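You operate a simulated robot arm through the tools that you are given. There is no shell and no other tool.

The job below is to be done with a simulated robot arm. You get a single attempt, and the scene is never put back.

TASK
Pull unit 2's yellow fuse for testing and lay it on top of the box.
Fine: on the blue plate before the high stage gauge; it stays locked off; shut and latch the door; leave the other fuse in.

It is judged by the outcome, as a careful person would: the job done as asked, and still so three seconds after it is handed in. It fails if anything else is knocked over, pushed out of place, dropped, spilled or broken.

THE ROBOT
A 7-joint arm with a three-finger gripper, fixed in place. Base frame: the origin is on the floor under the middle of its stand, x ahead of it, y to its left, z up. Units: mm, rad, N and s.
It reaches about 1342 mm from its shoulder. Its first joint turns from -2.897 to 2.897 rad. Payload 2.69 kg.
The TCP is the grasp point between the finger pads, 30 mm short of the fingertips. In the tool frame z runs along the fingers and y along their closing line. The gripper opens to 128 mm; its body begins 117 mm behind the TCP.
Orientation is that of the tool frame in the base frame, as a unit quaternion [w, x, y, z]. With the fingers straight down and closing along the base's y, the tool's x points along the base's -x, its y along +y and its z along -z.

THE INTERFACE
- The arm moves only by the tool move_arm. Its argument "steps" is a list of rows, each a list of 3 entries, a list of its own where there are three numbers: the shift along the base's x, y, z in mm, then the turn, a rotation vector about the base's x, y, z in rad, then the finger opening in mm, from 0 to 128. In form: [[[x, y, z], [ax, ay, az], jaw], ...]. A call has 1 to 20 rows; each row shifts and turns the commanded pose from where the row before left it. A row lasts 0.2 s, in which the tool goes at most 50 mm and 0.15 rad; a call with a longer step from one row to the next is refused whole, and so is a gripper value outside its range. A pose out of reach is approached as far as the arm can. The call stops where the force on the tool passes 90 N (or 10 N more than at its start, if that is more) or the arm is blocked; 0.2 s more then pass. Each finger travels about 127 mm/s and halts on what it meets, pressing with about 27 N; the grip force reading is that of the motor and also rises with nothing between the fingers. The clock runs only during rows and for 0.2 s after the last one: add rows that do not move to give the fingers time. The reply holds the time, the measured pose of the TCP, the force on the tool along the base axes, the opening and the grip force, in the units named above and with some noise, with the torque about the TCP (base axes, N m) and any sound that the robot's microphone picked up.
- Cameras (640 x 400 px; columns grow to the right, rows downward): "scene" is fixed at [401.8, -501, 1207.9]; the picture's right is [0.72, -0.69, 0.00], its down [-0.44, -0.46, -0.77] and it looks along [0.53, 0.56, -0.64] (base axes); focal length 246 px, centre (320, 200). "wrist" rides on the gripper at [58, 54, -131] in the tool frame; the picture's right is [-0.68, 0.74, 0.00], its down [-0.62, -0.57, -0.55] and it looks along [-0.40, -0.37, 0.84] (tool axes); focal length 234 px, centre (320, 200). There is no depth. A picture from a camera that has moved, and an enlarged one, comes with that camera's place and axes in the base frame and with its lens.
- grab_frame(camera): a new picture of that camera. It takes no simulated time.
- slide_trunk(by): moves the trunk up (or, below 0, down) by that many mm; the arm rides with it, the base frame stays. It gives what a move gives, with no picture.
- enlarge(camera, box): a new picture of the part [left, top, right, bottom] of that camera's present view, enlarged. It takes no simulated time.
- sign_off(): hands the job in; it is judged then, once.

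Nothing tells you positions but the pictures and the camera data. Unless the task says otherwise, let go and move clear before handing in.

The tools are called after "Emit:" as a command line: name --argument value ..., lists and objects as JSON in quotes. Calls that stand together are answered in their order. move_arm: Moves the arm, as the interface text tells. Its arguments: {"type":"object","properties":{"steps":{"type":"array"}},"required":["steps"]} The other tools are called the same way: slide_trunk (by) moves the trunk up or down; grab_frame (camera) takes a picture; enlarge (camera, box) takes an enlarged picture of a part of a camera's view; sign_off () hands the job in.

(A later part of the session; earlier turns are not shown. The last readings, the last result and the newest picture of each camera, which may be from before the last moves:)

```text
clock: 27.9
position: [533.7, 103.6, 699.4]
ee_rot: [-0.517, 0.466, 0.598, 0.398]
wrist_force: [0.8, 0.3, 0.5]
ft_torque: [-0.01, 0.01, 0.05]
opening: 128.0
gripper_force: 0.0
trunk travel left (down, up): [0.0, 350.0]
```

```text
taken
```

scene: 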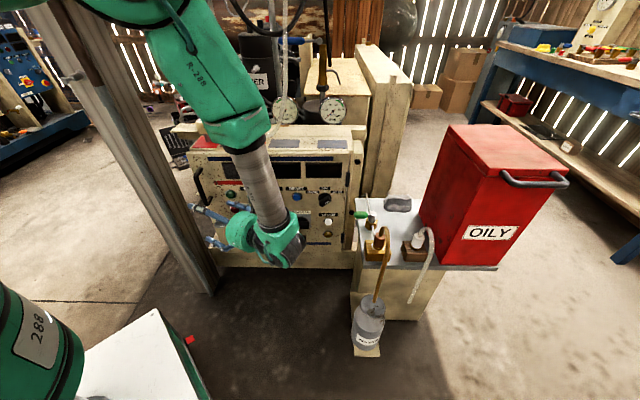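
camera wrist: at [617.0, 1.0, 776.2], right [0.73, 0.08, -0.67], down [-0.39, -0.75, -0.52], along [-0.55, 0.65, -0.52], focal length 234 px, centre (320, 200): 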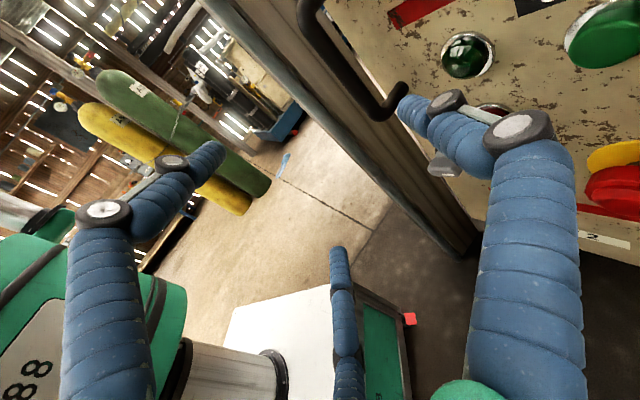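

The tool orientation is as planned. I'll move forward toward the door, still right of the handle, then check.

Emit:
move_arm --steps '[[[-2, 36, 0], [0, 0, 0], 128], [[10, 24, 0], [0, 0, 0], 128], [[17.2, 16.8, 0], [0, 0, 0], 128]]'

Emit:
grab_frame --camera "wrist"

Emit:
enlarge --camera "scene" --box '[170, 150, 298, 230]'

```text
clock: 28.8
position: [560.1, 178.1, 699.1]
ee_rot: [-0.518, 0.466, 0.597, 0.399]
wrist_force: [-0.4, -0.7, 0.0]
ft_torque: [-0.02, -0.03, -0.02]
opening: 127.7
gripper_force: 0.0
trunk travel left (down, up): [0.0, 350.0]
```

```text
taken
camera wrist: at [641.9, 75.5, 775.2], right [0.73, 0.09, -0.67], down [-0.39, -0.76, -0.52], along [-0.55, 0.65, -0.52], focal length 234 px, centre (320, 200)
```

wrist: 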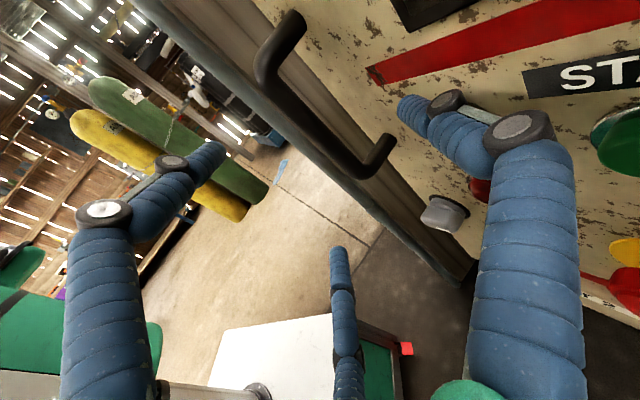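

```text
5.00 times, centred on (234, 190) of scene
camera zoom: at [401.8, -501.0, 1207.9], right [0.72, -0.69, 0.0], down [-0.44, -0.46, -0.77], along [0.53, 0.56, -0.64], focal length 1232 px, centre (750, 250)
```

zoom: 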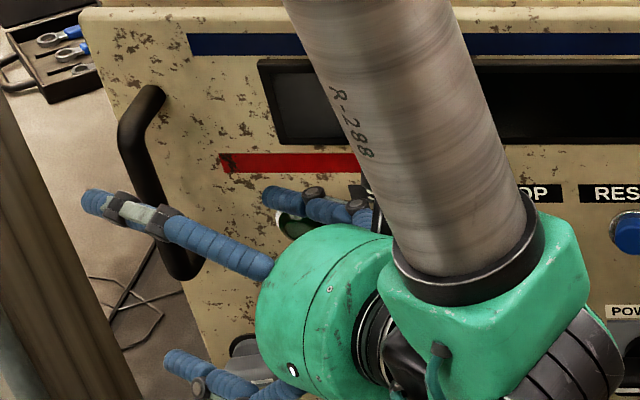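

The thumb tip is right of the bar, at the correct depth between bar and door. I'll slide left so it passes behind the bar.

Emit:
move_arm --steps '[[[-13.3, 15, 0], [0, 0, 0], 128], [[-13.3, 15, 0], [0, 0, 0], 128], [[-14, 14.3, 0], [0, 0, 0], 128], [[-14, 14.3, 0], [0, 0, 0], 128]]'

Emit:
grab_frame --camera "wrist"

Emit:
enlarge --camera "scene" --box '[150, 150, 278, 230]'

```text
clock: 29.8
position: [504.5, 238.5, 701.3]
ee_rot: [-0.518, 0.465, 0.598, 0.397]
wrist_force: [-0.4, -1.0, -0.6]
ft_torque: [0.02, 0.0, 0.02]
opening: 128.0
gripper_force: 0.1
trunk travel left (down, up): [0.0, 350.0]
```

```text
taken
camera wrist: at [587.6, 134.8, 776.2], right [0.73, 0.09, -0.67], down [-0.39, -0.76, -0.52], along [-0.55, 0.65, -0.52], focal length 234 px, centre (320, 200)
```

wrist: 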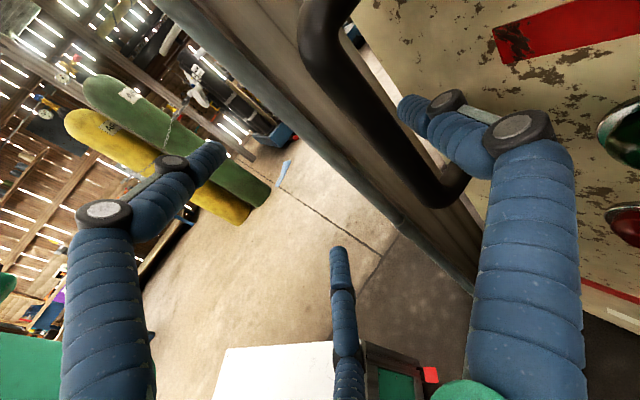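

```text
5.00 times, centred on (214, 190) of scene
camera zoom: at [401.8, -501.0, 1207.9], right [0.72, -0.69, 0.0], down [-0.44, -0.46, -0.77], along [0.53, 0.56, -0.64], focal length 1232 px, centre (850, 250)
```

zoom: 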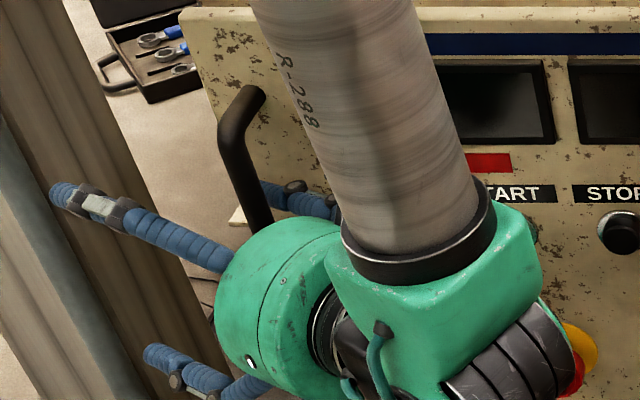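

The thumb is behind the bar (the scene view shows it tucked in behind). I'll pull gently straight out from the door and watch the force.

Emit:
move_arm --steps '[[[-7.2, -7, 0], [0, 0, 0], 128], [[-7.2, -7, 0], [0, 0, 0], 128], [[-7.2, -7, 0], [0, 0, 0], 128]]'

Emit:
grab_frame --camera "wrist"

Emit:
enlarge --camera "scene" --box '[150, 110, 380, 270]'

```text
clock: 30.6
position: [484.4, 217.4, 702.8]
ee_rot: [-0.518, 0.466, 0.597, 0.398]
wrist_force: [0.0, 0.3, 0.6]
ft_torque: [-0.02, 0.0, 0.0]
opening: 128.1
gripper_force: 0.1
trunk travel left (down, up): [0.0, 350.0]
```

```text
taken
camera wrist: at [566.6, 113.6, 776.1], right [0.73, 0.09, -0.67], down [-0.39, -0.76, -0.52], along [-0.55, 0.65, -0.52], focal length 234 px, centre (320, 200)
```

wrist: 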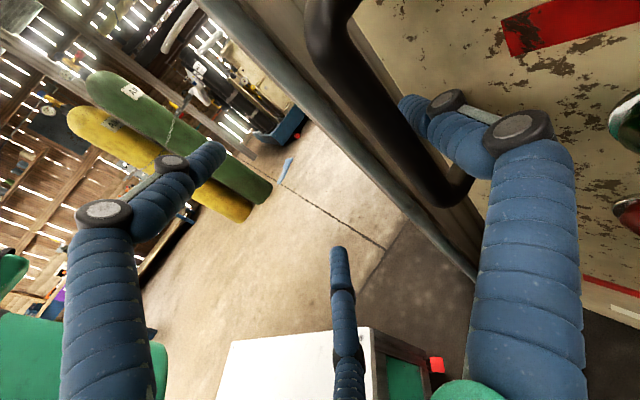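

```text
2.50 times, centred on (265, 190) of scene
camera zoom: at [401.8, -501.0, 1207.9], right [0.72, -0.69, 0.0], down [-0.44, -0.46, -0.77], along [0.53, 0.56, -0.64], focal length 616 px, centre (458, 225)
```

zoom: 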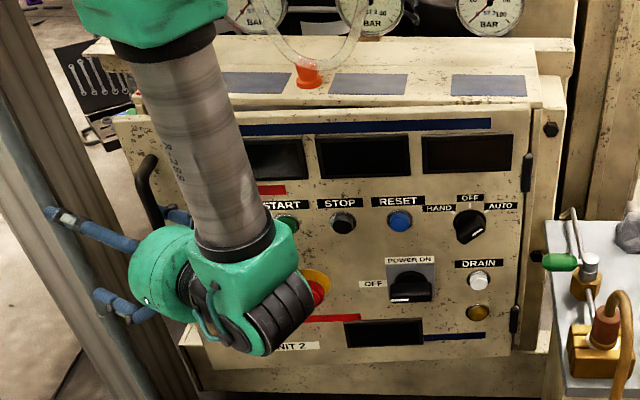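

The door is already coming open with almost no force. I'll follow the door's arc, turning the tool with it, for about another 15° and check.

Emit:
move_arm --steps '[[[-10.9, -20.2, 0], [0, 0, 0.0436], 128], [[-10.9, -20.2, 0], [0, 0, 0.0436], 128], [[-9.1, -21, 0], [0, 0, 0.0436], 128], [[-9.1, -21, 0], [0, 0, 0.0436], 128], [[-7.3, -21.6, 0], [0, 0, 0.0436], 128], [[-7.3, -21.6, 0], [0, 0, 0.0436], 128]]'

Emit:
grab_frame --camera "wrist"

Emit:
grab_frame --camera "scene"

```text
clock: 31.9
position: [430.3, 90.9, 700.7]
ee_rot: [-0.565, 0.384, 0.653, 0.327]
wrist_force: [0.0, 0.1, -0.3]
ft_torque: [0.01, 0.02, 0.0]
opening: 127.9
gripper_force: 0.1
trunk travel left (down, up): [0.0, 350.0]
```

```text
taken
camera wrist: at [536.9, 13.0, 775.8], right [0.69, 0.27, -0.67], down [-0.18, -0.83, -0.52], along [-0.7, 0.48, -0.52], focal length 234 px, centre (320, 200)
```

wrist: 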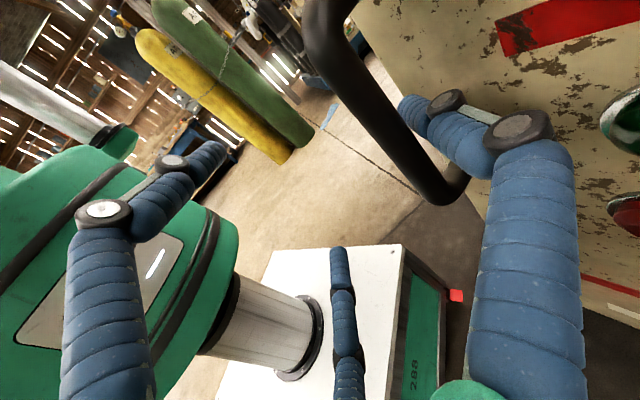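

```text
taken
```

scene: 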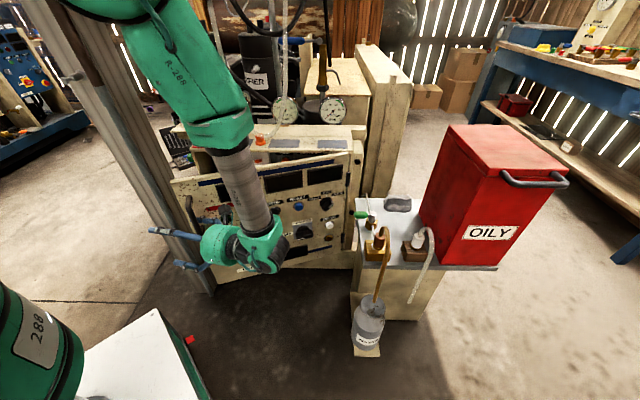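

The door follows smoothly. I'll pull it a further 15° along the same arc, stopping before the wrist nears the waste hose on the right.

Emit:
move_arm --steps '[[[-5.4, -22.2, 0], [0, 0, 0.0436], 128], [[-5.4, -22.2, 0], [0, 0, 0.0436], 128], [[-3.3, -22.6, 0], [0, 0, 0.0436], 128], [[-3.3, -22.6, 0], [0, 0, 0.0436], 128], [[-1.4, -22.8, 0], [0, 0, 0.0436], 128], [[-1.4, -22.8, 0], [0, 0, 0.0436], 128]]'

Emit:
grab_frame --camera "wrist"

Emit:
grab_frame --camera "scene"

```text
clock: 33.4
position: [409.2, -43.0, 701.6]
ee_rot: [-0.604, 0.295, 0.697, 0.251]
wrist_force: [-0.6, -0.2, 0.2]
ft_torque: [-0.01, -0.01, -0.01]
opening: 128.0
gripper_force: 0.1
trunk travel left (down, up): [0.0, 350.0]
```

```text
taken
camera wrist: at [532.8, -91.8, 776.8], right [0.59, 0.44, -0.67], down [0.04, -0.85, -0.52], along [-0.81, 0.28, -0.52], focal length 234 px, centre (320, 200)
```

wrist: 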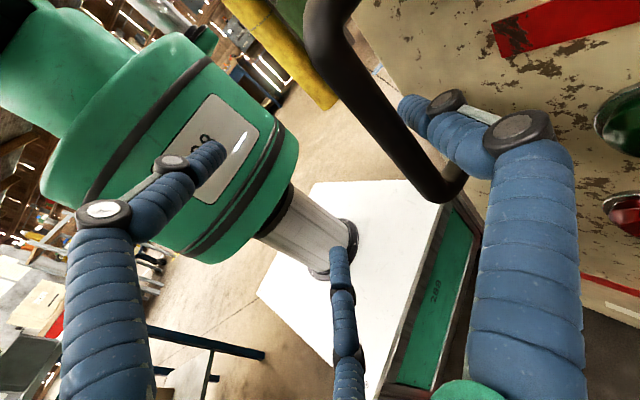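

```text
taken
```

scene: 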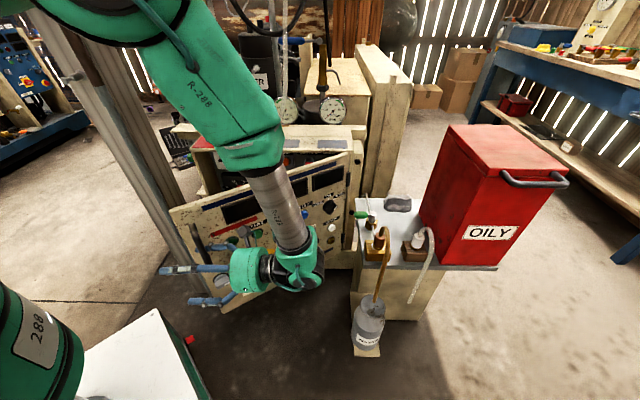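

The door is about 32° open. I'll look at the gap and the door's top edge before unhooking.

Emit:
enlarge --camera "scene" --box '[160, 120, 380, 260]'

Emit:
enlarge --camera "scene" --box '[230, 200, 430, 325]'

```text
2.86 times, centred on (270, 190) of scene
camera zoom: at [401.8, -501.0, 1207.9], right [0.72, -0.69, 0.0], down [-0.44, -0.46, -0.77], along [0.53, 0.56, -0.64], focal length 704 px, centre (463, 229)
```

zoom: 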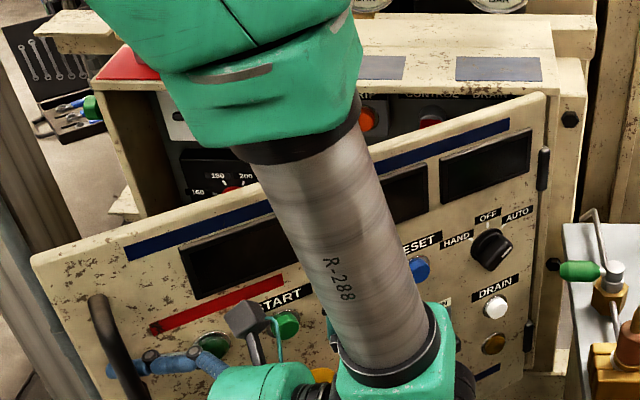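

```text
3.20 times, centred on (330, 262) of scene
camera zoom: at [401.8, -501.0, 1207.9], right [0.72, -0.69, 0.0], down [-0.44, -0.46, -0.77], along [0.53, 0.56, -0.64], focal length 788 px, centre (288, 0)
```

zoom: 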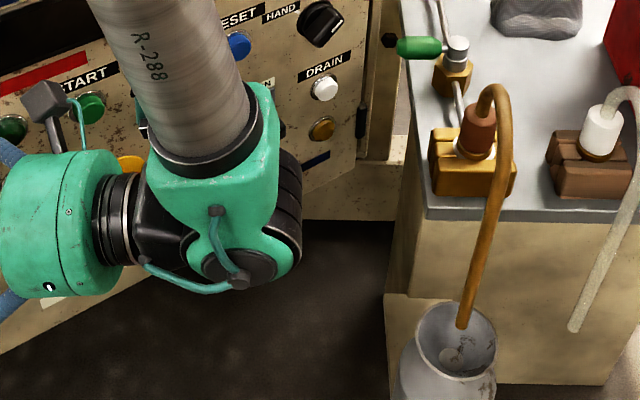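

There is plenty of clearance to the hose. I'll unhook by easing the thumb off the bar and sliding back toward the hinge side, then backing away from the door.

Emit:
move_arm --steps '[[[1.4, 5.9, 0], [0, 0, 0], 128], [[18.3, -4.3, 0], [0, 0, 0], 128], [[18.3, -4.3, 0], [0, 0, 0], 128], [[18.3, -4.3, 0], [0, 0, 0], 128], [[18.3, -4.3, 0], [0, 0, 0], 128]]'

Emit:
grab_frame --camera "wrist"

Emit:
grab_frame --camera "scene"

```text
clock: 34.5
position: [485.4, -54.0, 701.9]
ee_rot: [-0.603, 0.295, 0.697, 0.251]
wrist_force: [-0.2, 0.1, 0.9]
ft_torque: [0.0, -0.02, 0.0]
opening: 128.0
gripper_force: 0.0
trunk travel left (down, up): [0.0, 350.0]
```

```text
taken
camera wrist: at [608.4, -102.6, 777.3], right [0.59, 0.44, -0.67], down [0.04, -0.85, -0.52], along [-0.8, 0.29, -0.52], focal length 234 px, centre (320, 200)
```

wrist: 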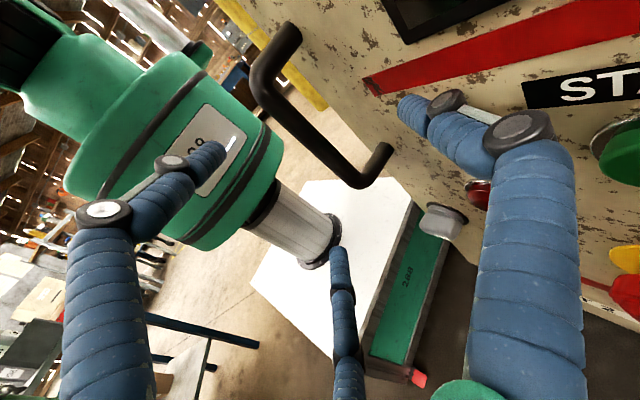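

```text
taken
```

scene: 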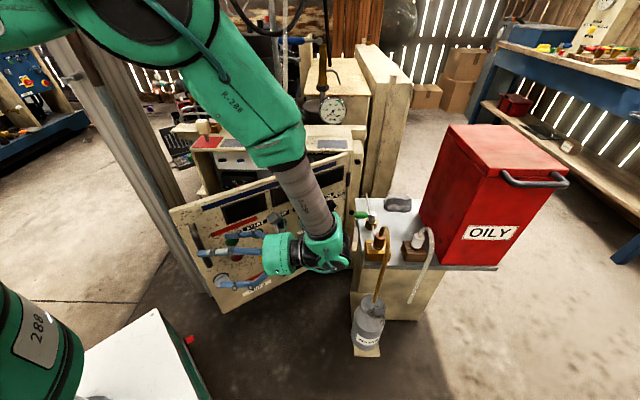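

The thumb is clear of the handle. Next I'll back off, rise above the door's top, and turn the tool to point down so I can straddle the door's top edge and swing it.

Emit:
move_arm --steps '[[[-4.6, -19.5, 10], [0, 0, 0], 128], [[-4.6, -19.5, 10], [0, 0, 0], 128], [[-7.2, -7, 45], [0, 0, 0], 128], [[-7.2, -7, 45], [0, 0, 0], 128], [[-7.2, -7, 45], [0, 0, 0], 128], [[-7.2, -7, 45], [0, 0, 0], 128], [[0, 0, 0], [-0.1022, -0.1, 0], 128], [[0, 0, 0], [-0.1022, -0.1, 0], 128], [[0, 0, 0], [-0.1022, -0.1, 0], 128], [[0, 0, 0], [-0.1022, -0.1, 0], 128], [[0, 0, 0], [-0.1022, -0.1, 0], 128], [[0, 0, 0], [-0.1022, -0.1, 0], 128], [[0, 0, 0], [-0.1022, -0.1, 0], 128], [[0, 0, 0], [-0.1022, -0.1, 0], 128], [[0, 0, 0], [-0.1022, -0.1, 0], 128], [[0, 0, 0], [-0.1022, -0.1, 0], 128]]'

Emit:
grab_frame --camera "wrist"

Emit:
grab_frame --camera "scene"

```text
clock: 38.0
position: [447.1, -122.4, 899.6]
ee_rot: [0.004, 0.391, 0.921, -0.002]
wrist_force: [0.3, 0.1, -0.8]
ft_torque: [0.04, 0.09, -0.01]
opening: 128.2
gripper_force: 0.0
trunk travel left (down, up): [0.0, 350.0]
```

```text
taken
camera wrist: at [443.9, -41.6, 1029.4], right [1.0, 0.02, 0.0], down [0.02, -0.83, 0.55], along [0.02, -0.55, -0.83], focal length 234 px, centre (320, 200)
```

wrist: 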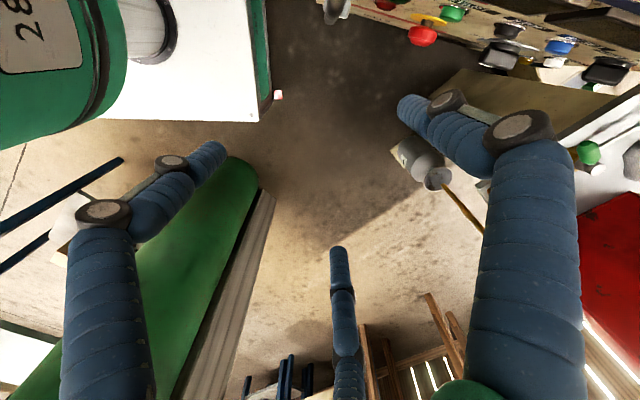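

```text
taken
```

scene: 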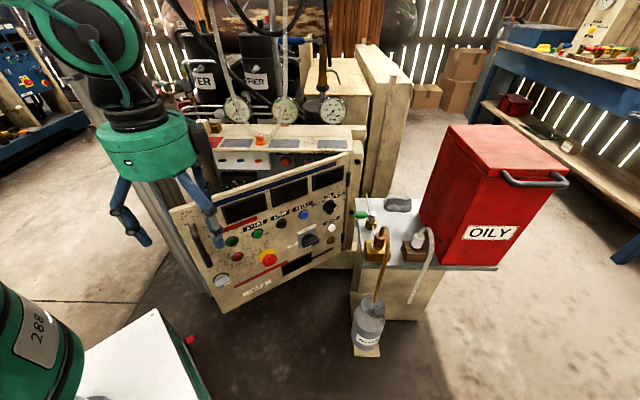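

The door stays where I left it. I'll zoom in on the interior seen past the door.

Emit:
enlarge --camera "scene" --box '[170, 110, 370, 235]'

Emit:
enlarge --camera "scene" --box '[200, 140, 330, 200]'

```text
3.20 times, centred on (270, 172) of scene
camera zoom: at [401.8, -501.0, 1207.9], right [0.72, -0.69, 0.0], down [-0.44, -0.46, -0.77], along [0.53, 0.56, -0.64], focal length 788 px, centre (480, 288)
```

zoom: 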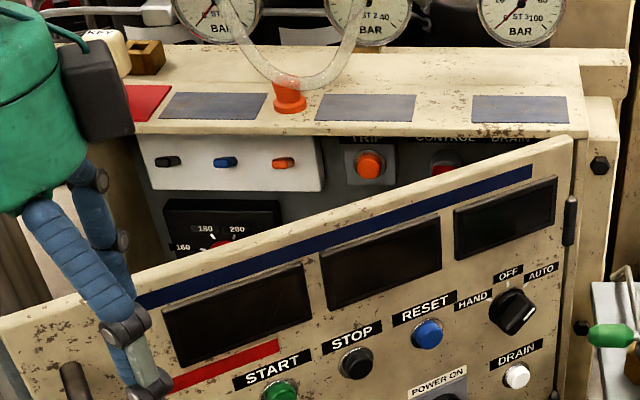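

```text
4.92 times, centred on (265, 170) of scene
camera zoom: at [401.8, -501.0, 1207.9], right [0.72, -0.69, 0.0], down [-0.44, -0.46, -0.77], along [0.53, 0.56, -0.64], focal length 1213 px, centre (591, 348)
```

zoom: 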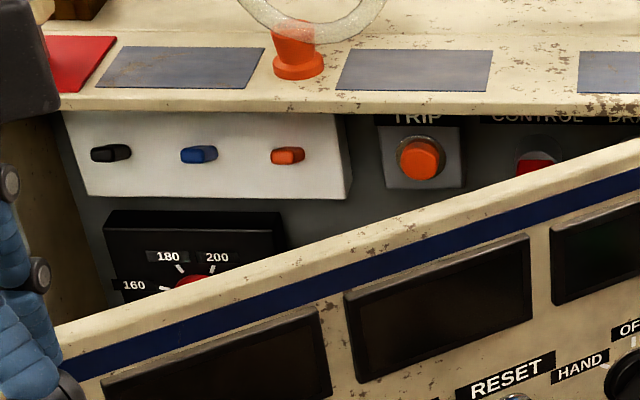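

The inside shows breakers, a TRIP button and dials; the fuses must be elsewhere inside. I'll bring the gripper over the door's top edge to swing it wider.

Emit:
move_arm --steps '[[[31.6, 26, 0], [0, 0, 0.113], 128], [[31.6, 26, 0], [0, 0, 0.113], 128], [[31.6, 26, 0], [0, 0, 0.113], 128], [[31.6, 26, 0], [0, 0, 0.113], 128], [[31.6, 26, 0], [0, 0, 0.113], 128]]'

Emit:
grab_frame --camera "wrist"

Emit:
enlarge --camera "scene" --box '[150, 80, 390, 230]'

```text
clock: 39.1
position: [605.5, 8.8, 899.4]
ee_rot: [0.002, 0.119, 0.993, -0.001]
wrist_force: [-0.1, 0.7, 0.9]
ft_torque: [0.0, -0.09, 0.0]
opening: 128.1
gripper_force: 0.1
trunk travel left (down, up): [0.0, 350.0]
```

```text
taken
camera wrist: at [560.3, 76.1, 1029.6], right [0.83, 0.56, 0.0], down [0.46, -0.69, 0.55], along [0.31, -0.46, -0.83], focal length 234 px, centre (320, 200)
```

wrist: 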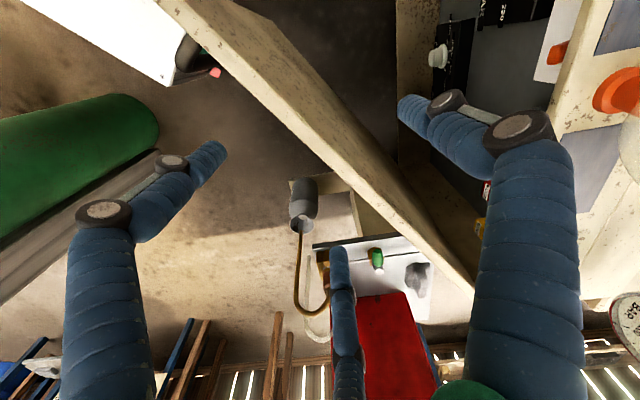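

```text
2.67 times, centred on (270, 155) of scene
camera zoom: at [401.8, -501.0, 1207.9], right [0.72, -0.69, 0.0], down [-0.44, -0.46, -0.77], along [0.53, 0.56, -0.64], focal length 657 px, centre (453, 320)
```

zoom: 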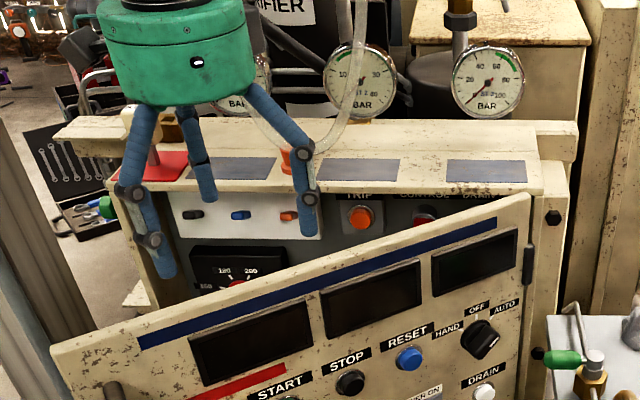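

The door's top edge sits between the thumb (inside) and the finger pair (outside). I'll lower so the fingers straddle it.

Emit:
move_arm --steps '[[[0, 0, -24], [0, 0, 0], 128], [[0, 0, -24], [0, 0, 0], 128], [[0, 0, -24], [0, 0, 0], 128], [[0, 0, -22], [0, 0, 0], 128]]'

Emit:
grab_frame --camera "wrist"

Emit:
enlarge --camera "scene" --box '[150, 80, 390, 230]'

```text
clock: 40.1
position: [606.1, 9.3, 804.9]
ee_rot: [0.003, 0.119, 0.993, -0.001]
wrist_force: [-1.1, -0.7, -0.5]
ft_torque: [-0.02, -0.01, -0.07]
opening: 128.1
gripper_force: 0.0
trunk travel left (down, up): [0.0, 350.0]
```

```text
taken
camera wrist: at [560.1, 75.8, 934.7], right [0.83, 0.56, 0.0], down [0.46, -0.69, 0.55], along [0.31, -0.46, -0.83], focal length 234 px, centre (320, 200)
```

wrist: 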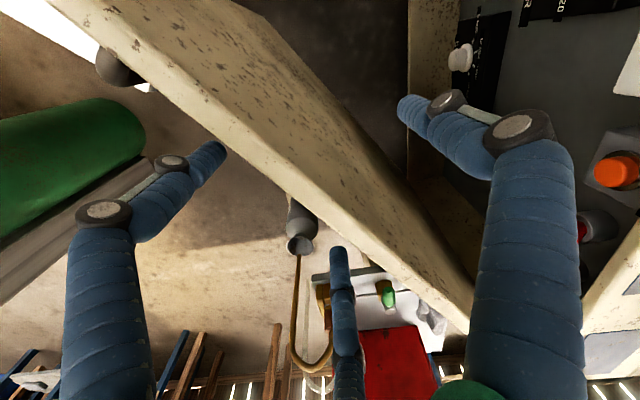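

```text
2.67 times, centred on (270, 155) of scene
camera zoom: at [401.8, -501.0, 1207.9], right [0.72, -0.69, 0.0], down [-0.44, -0.46, -0.77], along [0.53, 0.56, -0.64], focal length 657 px, centre (453, 320)
```

zoom: 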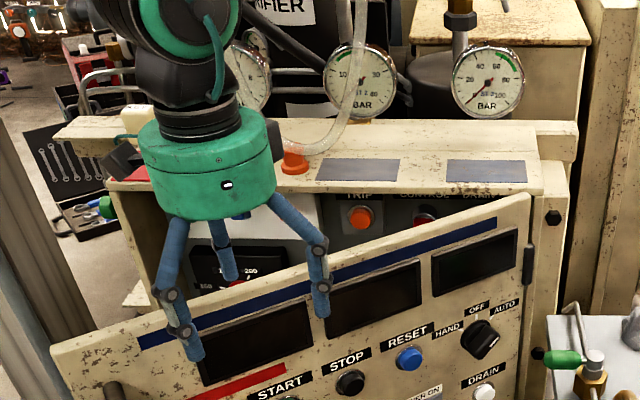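

The fingers straddle the door edge. I'll swing it open along its arc in two stages.

Emit:
move_arm --steps '[[[-3.8, -20.9, 0], [0, 0, 0.063], 128], [[-2.3, -21.2, 0], [0, 0, 0.063], 128], [[-1.1, -21.3, 0], [0, 0, 0.063], 128], [[0.3, -21.3, 0], [0, 0, 0.063], 128], [[1.6, -21.2, 0], [0, 0, 0.063], 128], [[2.9, -21.1, 0], [0, 0, 0.063], 128]]'

Emit:
grab_frame --camera "scene"

Emit:
grab_frame --camera "wrist"

```text
clock: 41.5
position: [601.6, -117.8, 807.3]
ee_rot: [0.004, -0.071, 0.997, -0.001]
wrist_force: [0.1, 1.2, -0.2]
ft_torque: [0.0, -0.04, 0.01]
opening: 127.9
gripper_force: 0.0
trunk travel left (down, up): [0.0, 350.0]
```

```text
taken
```

scene: 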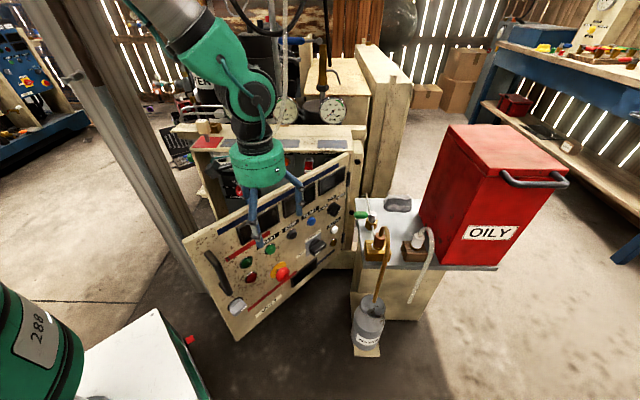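

```text
taken
camera wrist: at [535.6, -72.2, 936.3], right [0.57, 0.82, 0.0], down [0.69, -0.47, 0.55], along [0.46, -0.31, -0.83], focal length 234 px, centre (320, 200)
```

wrist: 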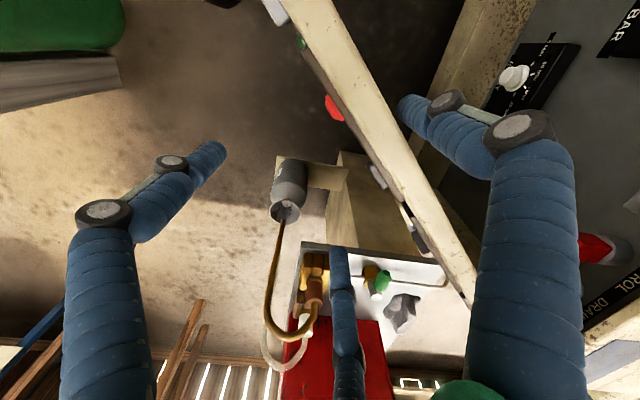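

The door opens smoothly (about 50° now). Continuing the swing.

Emit:
move_arm --steps '[[[4.2, -20.9, 0], [0, 0, 0.063], 128], [[5.6, -20.6, 0], [0, 0, 0.063], 128], [[6.9, -20.2, 0], [0, 0, 0.063], 128], [[8.1, -19.7, 0], [0, 0, 0.063], 128], [[9.3, -19.2, 0], [0, 0, 0.063], 128], [[10.5, -18.6, 0], [0, 0, 0.063], 128]]'

Emit:
grab_frame --camera "scene"

Emit:
grab_frame --camera "wrist"

```text
clock: 43.0
position: [646.5, -239.7, 807.1]
ee_rot: [0.005, -0.256, 0.967, -0.001]
wrist_force: [-0.1, -0.4, -0.1]
ft_torque: [-0.02, -0.08, 0.01]
opening: 128.0
gripper_force: 0.0
trunk travel left (down, up): [0.0, 350.0]
```

```text
taken
```

scene: 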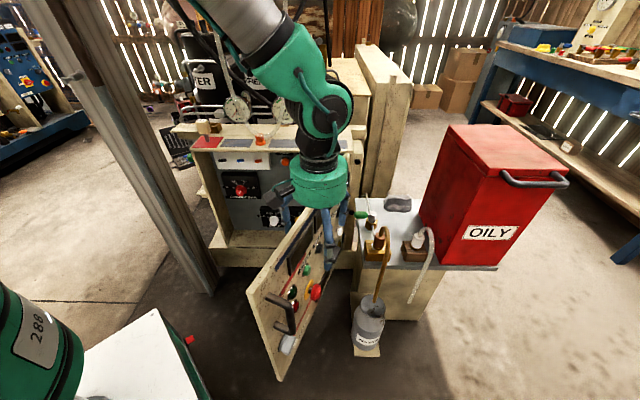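

```text
taken
camera wrist: at [568.9, -221.2, 936.1], right [0.22, 0.97, 0.0], down [0.81, -0.19, 0.56], along [0.54, -0.12, -0.83], focal length 234 px, centre (320, 200)
```

wrist: 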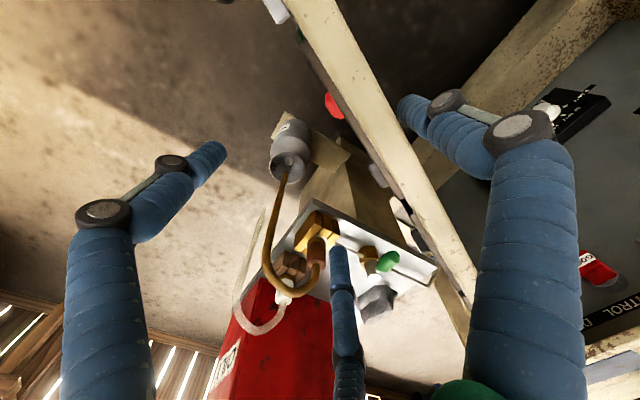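

The door is about 70° open. I'll lift straight up off the door edge and move aside to view the interior.

Emit:
move_arm --steps '[[[0, 0, 32], [0, 0, 0], 128], [[0, 0, 32], [0, 0, 0], 128], [[0, 0, 32], [0, 0, 0], 128], [[0, 0, 32], [0, 0, 0], 128], [[-40, 0, 10], [0, 0, -0.1], 128], [[-40, 20, 10], [0, 0, -0.1], 128], [[-40, 25, 10], [0, 0, -0.1], 128], [[-30, 35, 0], [0, 0, -0.1], 128]]'

Emit:
grab_frame --camera "scene"

Emit:
enlarge --camera "scene" --box '[190, 120, 370, 270]'

Emit:
grab_frame --camera "wrist"

```text
clock: 44.8
position: [499.3, -160.1, 966.6]
ee_rot: [0.003, -0.058, 0.998, -0.001]
wrist_force: [1.0, -0.3, -0.6]
ft_torque: [0.03, 0.05, 0.0]
opening: 128.3
gripper_force: 0.1
trunk travel left (down, up): [0.0, 350.0]
```

```text
taken
```

scene: 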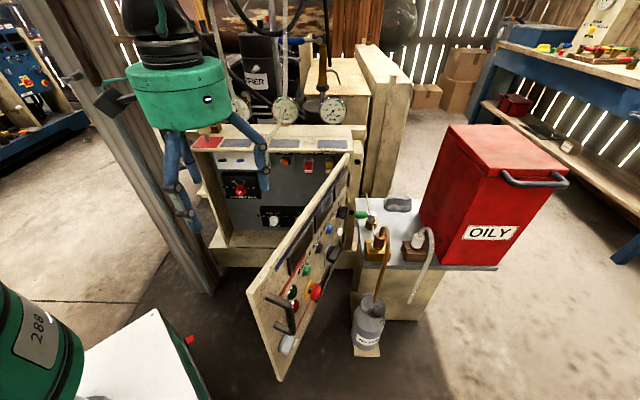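

```text
2.67 times, centred on (280, 195) of scene
camera zoom: at [401.8, -501.0, 1207.9], right [0.72, -0.69, 0.0], down [-0.44, -0.46, -0.77], along [0.53, 0.56, -0.64], focal length 657 px, centre (427, 213)
```

zoom: 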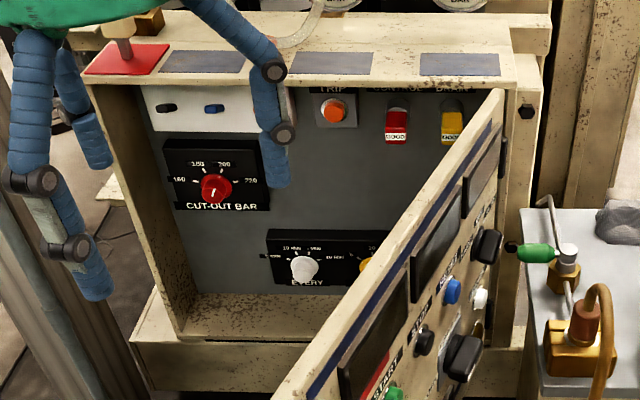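

```text
taken
camera wrist: at [433.6, -113.4, 1095.3], right [0.59, 0.81, 0.0], down [0.67, -0.49, 0.55], along [0.45, -0.32, -0.83], focal length 234 px, centre (320, 200)
```

wrist: 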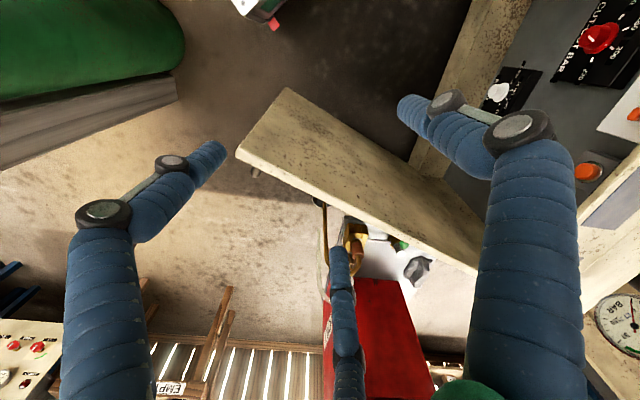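

Two fuses are visible inside at the upper right: a red one under CONTROL and a yellow one under DRAIN. I'll zoom in on them.

Emit:
enlarge --camera "scene" --box '[285, 140, 365, 190]'

Emit:
enlarge --camera "scene" --box '[300, 145, 340, 170]'

Emit:
enlarge --camera "scene" --box '[185, 110, 365, 165]'

```text
8.00 times, centred on (325, 165) of scene
camera zoom: at [401.8, -501.0, 1207.9], right [0.72, -0.69, 0.0], down [-0.44, -0.46, -0.77], along [0.53, 0.56, -0.64], focal length 1971 px, centre (280, 480)
```

zoom: 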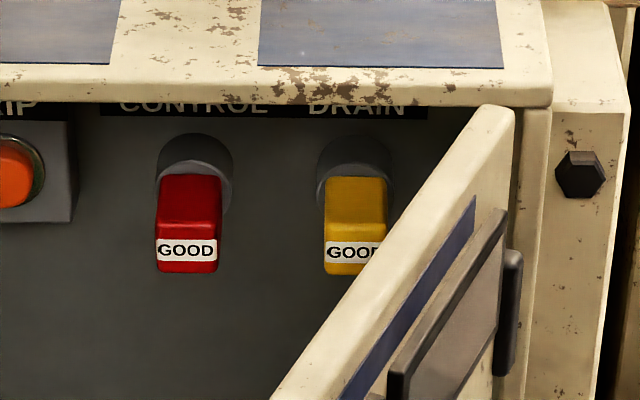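

```text
16.00 times, centred on (320, 158) of scene
camera zoom: at [401.8, -501.0, 1207.9], right [0.72, -0.69, 0.0], down [-0.44, -0.46, -0.77], along [0.53, 0.56, -0.64], focal length 3942 px, centre (320, 880)
```

zoom: 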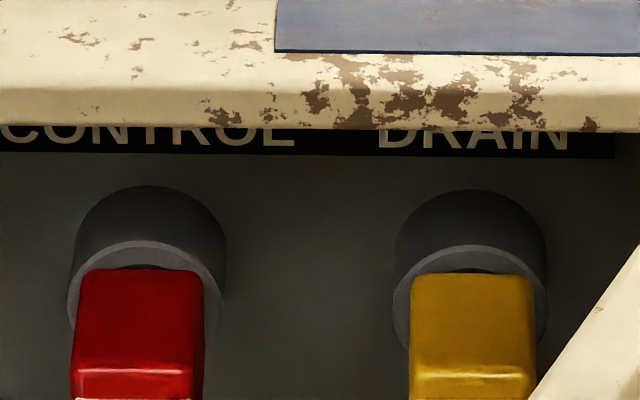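

```text
3.56 times, centred on (275, 138) of scene
camera zoom: at [401.8, -501.0, 1207.9], right [0.72, -0.69, 0.0], down [-0.44, -0.46, -0.77], along [0.53, 0.56, -0.64], focal length 876 px, centre (480, 422)
```

zoom: 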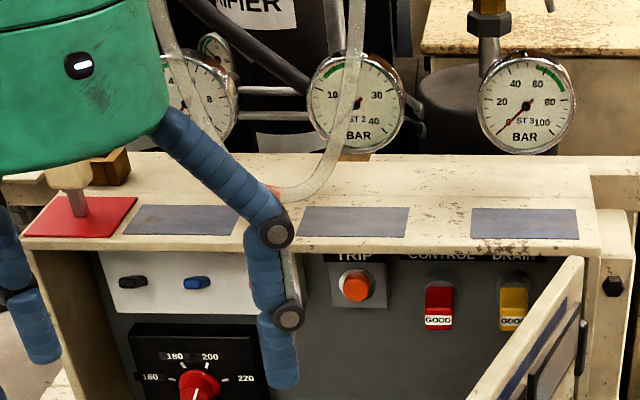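

The yellow fuse plugs into the DRAIN socket with its body sticking straight out. Before planning the grasp I'll close the fingers in free space to see how the three fingertips meet.

Emit:
move_arm --steps '[[[0, 0, 0], [0, 0, 0], 60], [[0, 0, 0], [0, 0, 0], 60], [[0, 0, 0], [0, 0, 0], 60], [[0, 0, 0], [0, 0, 0], 60]]'

Emit:
grab_frame --camera "wrist"

Emit:
move_arm --steps '[[[0, 0, 0], [0, 0, 0], 20], [[0, 0, 0], [0, 0, 0], 20], [[0, 0, 0], [0, 0, 0], 20], [[0, 0, 0], [0, 0, 0], 20]]'

Emit:
grab_frame --camera "wrist"

Emit:
enlarge --camera "scene" --box '[110, 40, 290, 240]'

```text
clock: 45.8
position: [497.8, -160.4, 966.0]
ee_rot: [0.004, -0.058, 0.998, 0.0]
wrist_force: [-0.5, -0.2, -0.5]
ft_torque: [-0.02, 0.03, 0.01]
opening: 60.1
gripper_force: 0.0
trunk travel left (down, up): [0.0, 350.0]
```

```text
taken
camera wrist: at [433.5, -113.4, 1095.4], right [0.59, 0.81, 0.0], down [0.67, -0.49, 0.55], along [0.45, -0.32, -0.83], focal length 234 px, centre (320, 200)
```

wrist: 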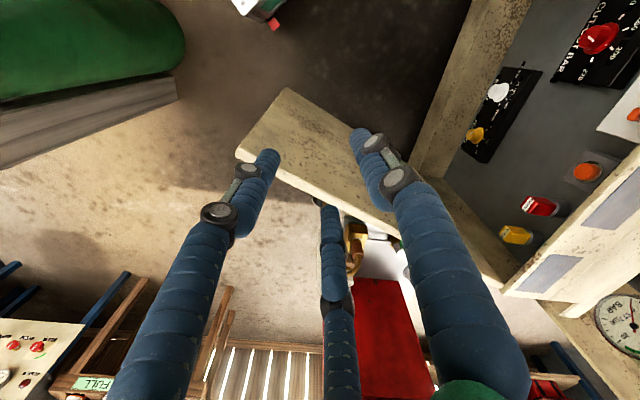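

```text
clock: 46.8
position: [499.2, -160.9, 965.8]
ee_rot: [0.003, -0.059, 0.998, -0.001]
wrist_force: [0.1, -0.2, 0.4]
ft_torque: [-0.03, 0.03, 0.01]
opening: 19.8
gripper_force: 0.0
trunk travel left (down, up): [0.0, 350.0]
```

```text
taken
camera wrist: at [433.5, -113.4, 1095.4], right [0.59, 0.81, 0.0], down [0.67, -0.49, 0.55], along [0.45, -0.32, -0.83], focal length 234 px, centre (320, 200)
```

wrist: 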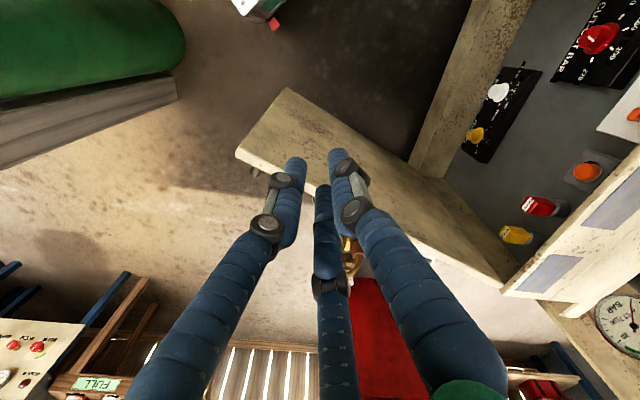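

```text
2.00 times, centred on (200, 140) of scene
camera zoom: at [401.8, -501.0, 1207.9], right [0.72, -0.69, 0.0], down [-0.44, -0.46, -0.77], along [0.53, 0.56, -0.64], focal length 493 px, centre (560, 320)
```

zoom: 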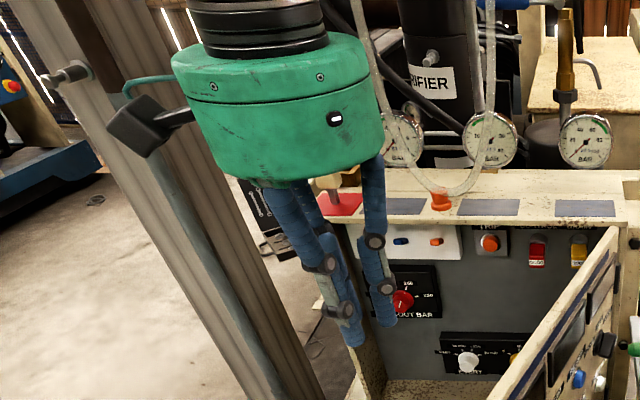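

The fingers close centrically like a three-jaw chuck, which suits a small block. The wrist camera also sees both fuses now, so I'll zoom in to locate them.

Emit:
enlarge --camera "wrist" --box '[480, 170, 592, 270]'

Emit:
enlarge --camera "wrist" --box '[400, 100, 640, 330]'

```text
4.00 times, centred on (536, 220) of wrist
camera zoom: at [433.5, -113.4, 1095.4], right [0.59, 0.81, 0.0], down [0.67, -0.49, 0.55], along [0.45, -0.32, -0.83], focal length 937 px, centre (-544, 120)
```

zoom: 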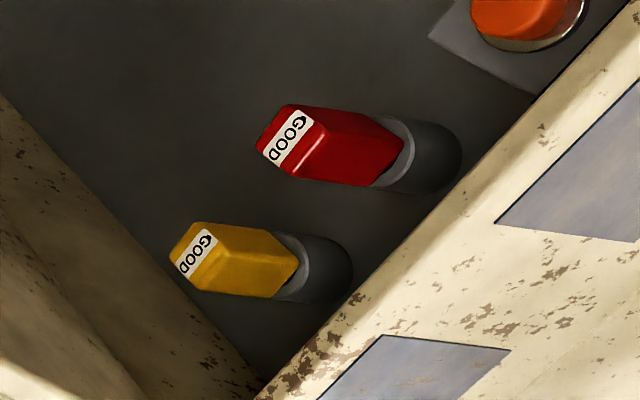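

```text
1.74 times, centred on (520, 215) of wrist
camera zoom: at [433.5, -113.4, 1095.4], right [0.59, 0.81, 0.0], down [0.67, -0.49, 0.55], along [0.45, -0.32, -0.83], focal length 407 px, centre (-28, 174)
```

zoom: 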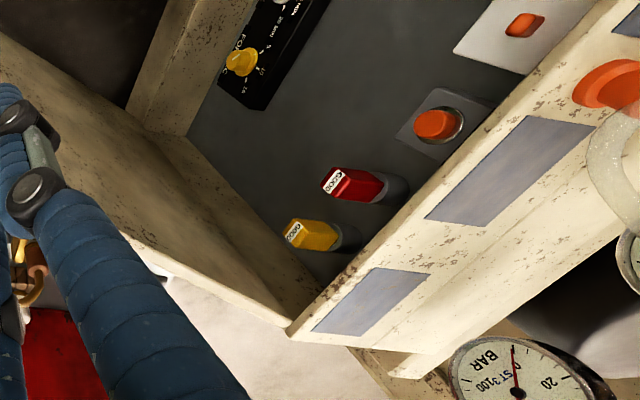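

The yellow fuse's front is at about a=646, d=675, z=725, roughly 27×23 mm and 40 mm deep, with the red one 75 mm to its left. To leave room for the gripper I'll nudge the door open a further ~8–9° from inside with closed fingers. That stays clear of the bench.

Emit:
move_arm --steps '[[[36, 5.8, 0], [0, 0, 0], 10], [[36, 5.8, 0], [0, 0, 0], 10], [[36, 5.8, 0], [0, 0, 0], 10], [[36, 5.8, 0], [0, 0, 0], 10], [[0, 0, -40], [0, 0, 0], 10], [[0, 0, -40], [0, 0, 0], 10], [[0, 0, -40], [0, 0, 0], 10], [[0, 0, -38], [0, 0, 0], 10]]'

Emit:
grab_frame --camera "scene"

Emit:
grab_frame --camera "wrist"

```text
clock: 48.5
position: [639.6, -133.8, 808.3]
ee_rot: [0.004, -0.058, 0.998, 0.0]
wrist_force: [-0.7, -0.6, 0.6]
ft_torque: [0.01, -0.05, -0.01]
opening: 9.8
gripper_force: 0.0
trunk travel left (down, up): [0.0, 350.0]
```

```text
taken
```

scene: 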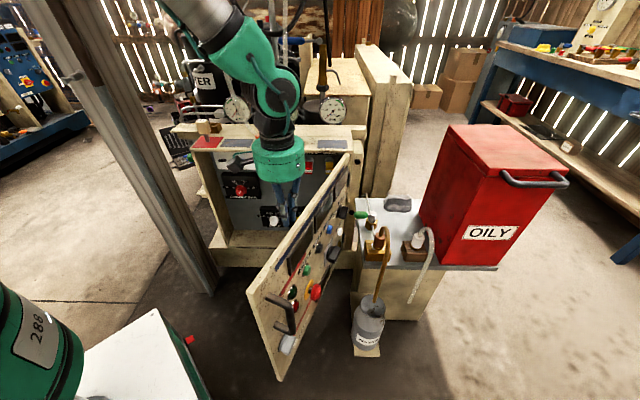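

```text
taken
camera wrist: at [574.2, -86.9, 937.6], right [0.59, 0.81, 0.0], down [0.67, -0.49, 0.56], along [0.45, -0.32, -0.83], focal length 234 px, centre (320, 200)
```

wrist: 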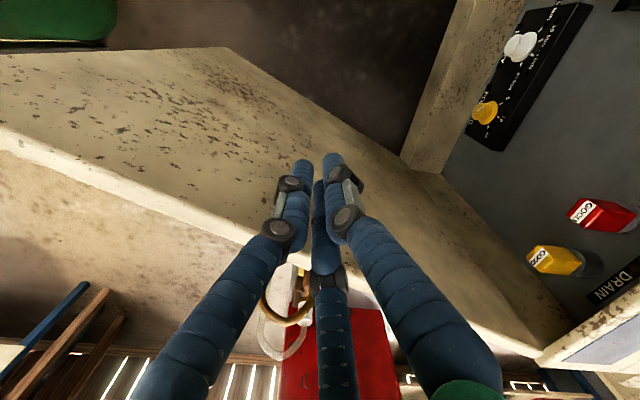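

The fingers are just inside the door. I'll push it further open gently.

Emit:
move_arm --steps '[[[4.3, -9, 0], [0, 0, 0], 10], [[4.3, -9, 0], [0, 0, 0], 10], [[4.5, -9, 0], [0, 0, 0], 10], [[4.8, -8.8, 0], [0, 0, 0], 10], [[5.1, -8.6, 0], [0, 0, 0], 10], [[5.4, -8.4, 0], [0, 0, 0], 10]]'

Emit:
grab_frame --camera "scene"

Emit:
enlarge --camera "scene" --box '[240, 140, 400, 260]'

```text
clock: 50.0
position: [668.3, -187.7, 807.4]
ee_rot: [0.004, -0.059, 0.998, -0.001]
wrist_force: [-0.4, 0.5, 0.2]
ft_torque: [-0.02, 0.0, 0.03]
opening: 10.1
gripper_force: 0.0
trunk travel left (down, up): [0.0, 350.0]
```

```text
taken
```

scene: 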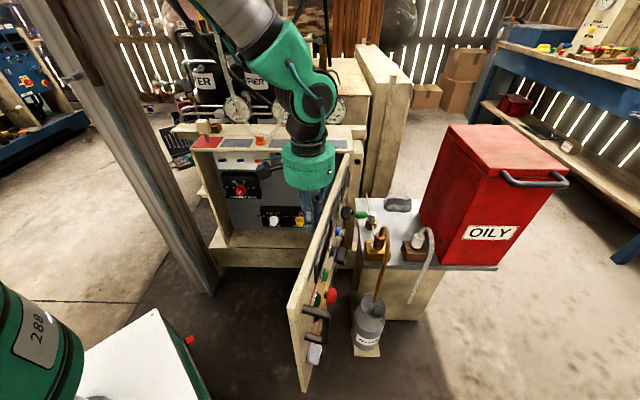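

```text
3.33 times, centred on (320, 200) of scene
camera zoom: at [401.8, -501.0, 1207.9], right [0.72, -0.69, 0.0], down [-0.44, -0.46, -0.77], along [0.53, 0.56, -0.64], focal length 821 px, centre (320, 200)
```

zoom: 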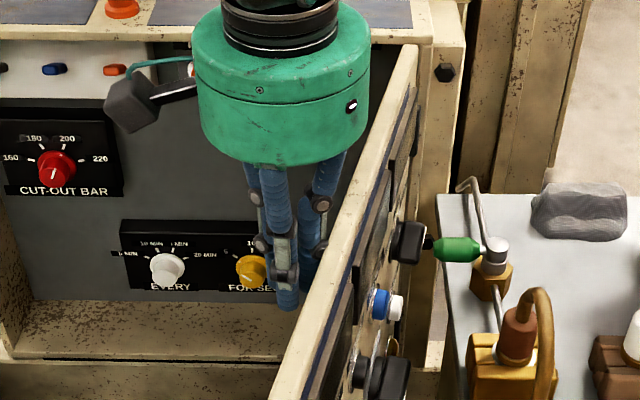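

The door is now about 76° open and clear of the valve and bench. I'll withdraw left and up, roll the tool, then pitch it level, aiming from the left at the fuse.

Emit:
move_arm --steps '[[[-10.4, 17.8, 0], [0, 0, 0], 10], [[-10.4, 17.8, 0], [0, 0, 0], 10], [[-10.4, 17.8, 0], [0, 0, 0], 10], [[0, 0, 30], [0, 0, -0.1386], 30], [[0, 0, 30], [0, 0, -0.1386], 50], [[0, 0, 30], [0, 0, -0.1386], 60], [[22.1, 27.3, 0], [0, 0, -0.1386], 60], [[22.1, 27.3, 0], [0, 0, -0.1386], 60], [[22.1, 27.3, 0], [0, 0, -0.1386], 60], [[22.1, 27.3, 0], [0, 0, -0.1386], 60]]'

Emit:
move_arm --steps '[[[0, 0, -15.7], [0.0283, -0.14, 0], 60], [[0, 0, -15.7], [0.0283, -0.14, 0], 60], [[0, 0, -15.7], [0.0283, -0.14, 0], 60], [[0, 0, -15.7], [0.0283, -0.14, 0], 60], [[0, 0, -15.7], [0.0283, -0.14, 0], 60]]'

Emit:
grab_frame --camera "scene"

Emit:
grab_frame --camera "wrist"

```text
clock: 52.1
position: [723.8, -26.0, 896.5]
ee_rot: [0.002, 0.415, 0.91, -0.002]
wrist_force: [-0.5, -0.2, 0.8]
ft_torque: [0.05, -0.03, -0.01]
opening: 59.9
gripper_force: 0.0
trunk travel left (down, up): [0.0, 350.0]
```

```text
clock: 53.5
position: [700.2, -22.9, 749.5]
ee_rot: [0.24, 0.4, 0.864, 0.187]
wrist_force: [0.8, 0.5, -1.4]
ft_torque: [0.02, 0.03, 0.03]
opening: 60.1
gripper_force: 0.2
trunk travel left (down, up): [0.0, 350.0]
stopped in row 5: the arm was blocked; the commanded pose is now the measured one
```

```text
taken
```

scene: 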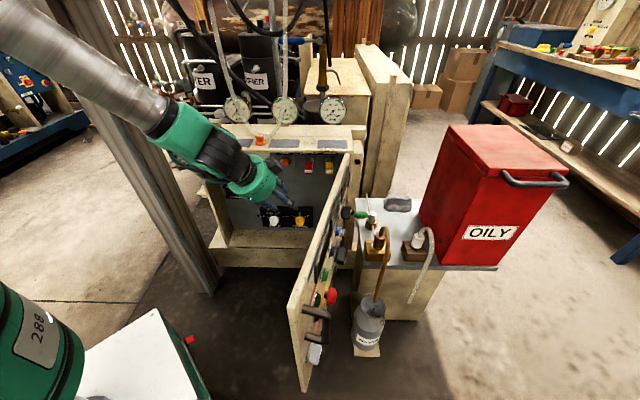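

```text
taken
camera wrist: at [625.3, 38.7, 868.1], right [0.83, -0.08, 0.56], down [-0.3, -0.9, 0.32], along [0.48, -0.43, -0.77], focal length 234 px, centre (320, 200)
```

wrist: 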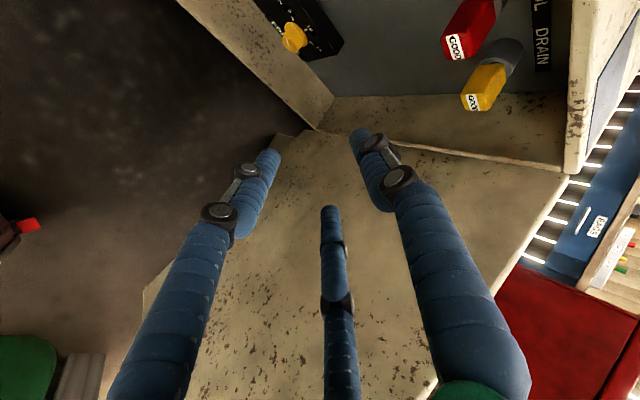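

The arm stopped because its upper link was blocked, probably the elbow swinging left against the steel post. I'll reverse that pitch back to tool-down and rise, then choose another arm configuration.

Emit:
move_arm --steps '[[[5, 0, 14], [-0.0249, 0.1231, 0], 60], [[5, 0, 14], [-0.0249, 0.1231, 0], 60], [[5, 0, 14], [-0.0249, 0.1231, 0], 60], [[5, 0, 14], [-0.0249, 0.1231, 0], 60], [[4, 0, 14], [-0.0249, 0.1231, 0], 60]]'

Emit:
grab_frame --camera "scene"

```text
clock: 54.8
position: [723.2, -23.5, 820.5]
ee_rot: [-0.009, 0.422, 0.907, 0.004]
wrist_force: [-0.7, 0.2, 0.4]
ft_torque: [-0.01, -0.07, 0.02]
opening: 60.0
gripper_force: 0.0
trunk travel left (down, up): [0.0, 350.0]
```

```text
taken
```

scene: 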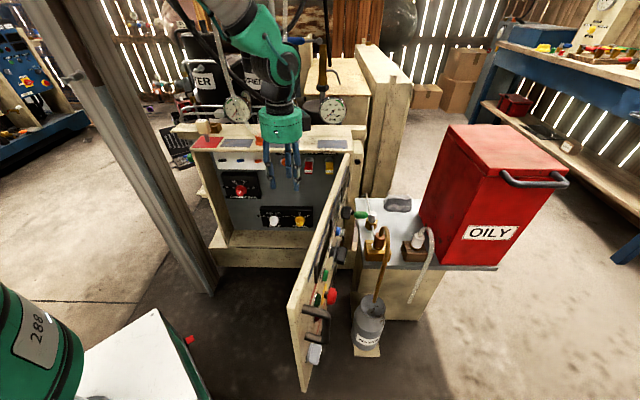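

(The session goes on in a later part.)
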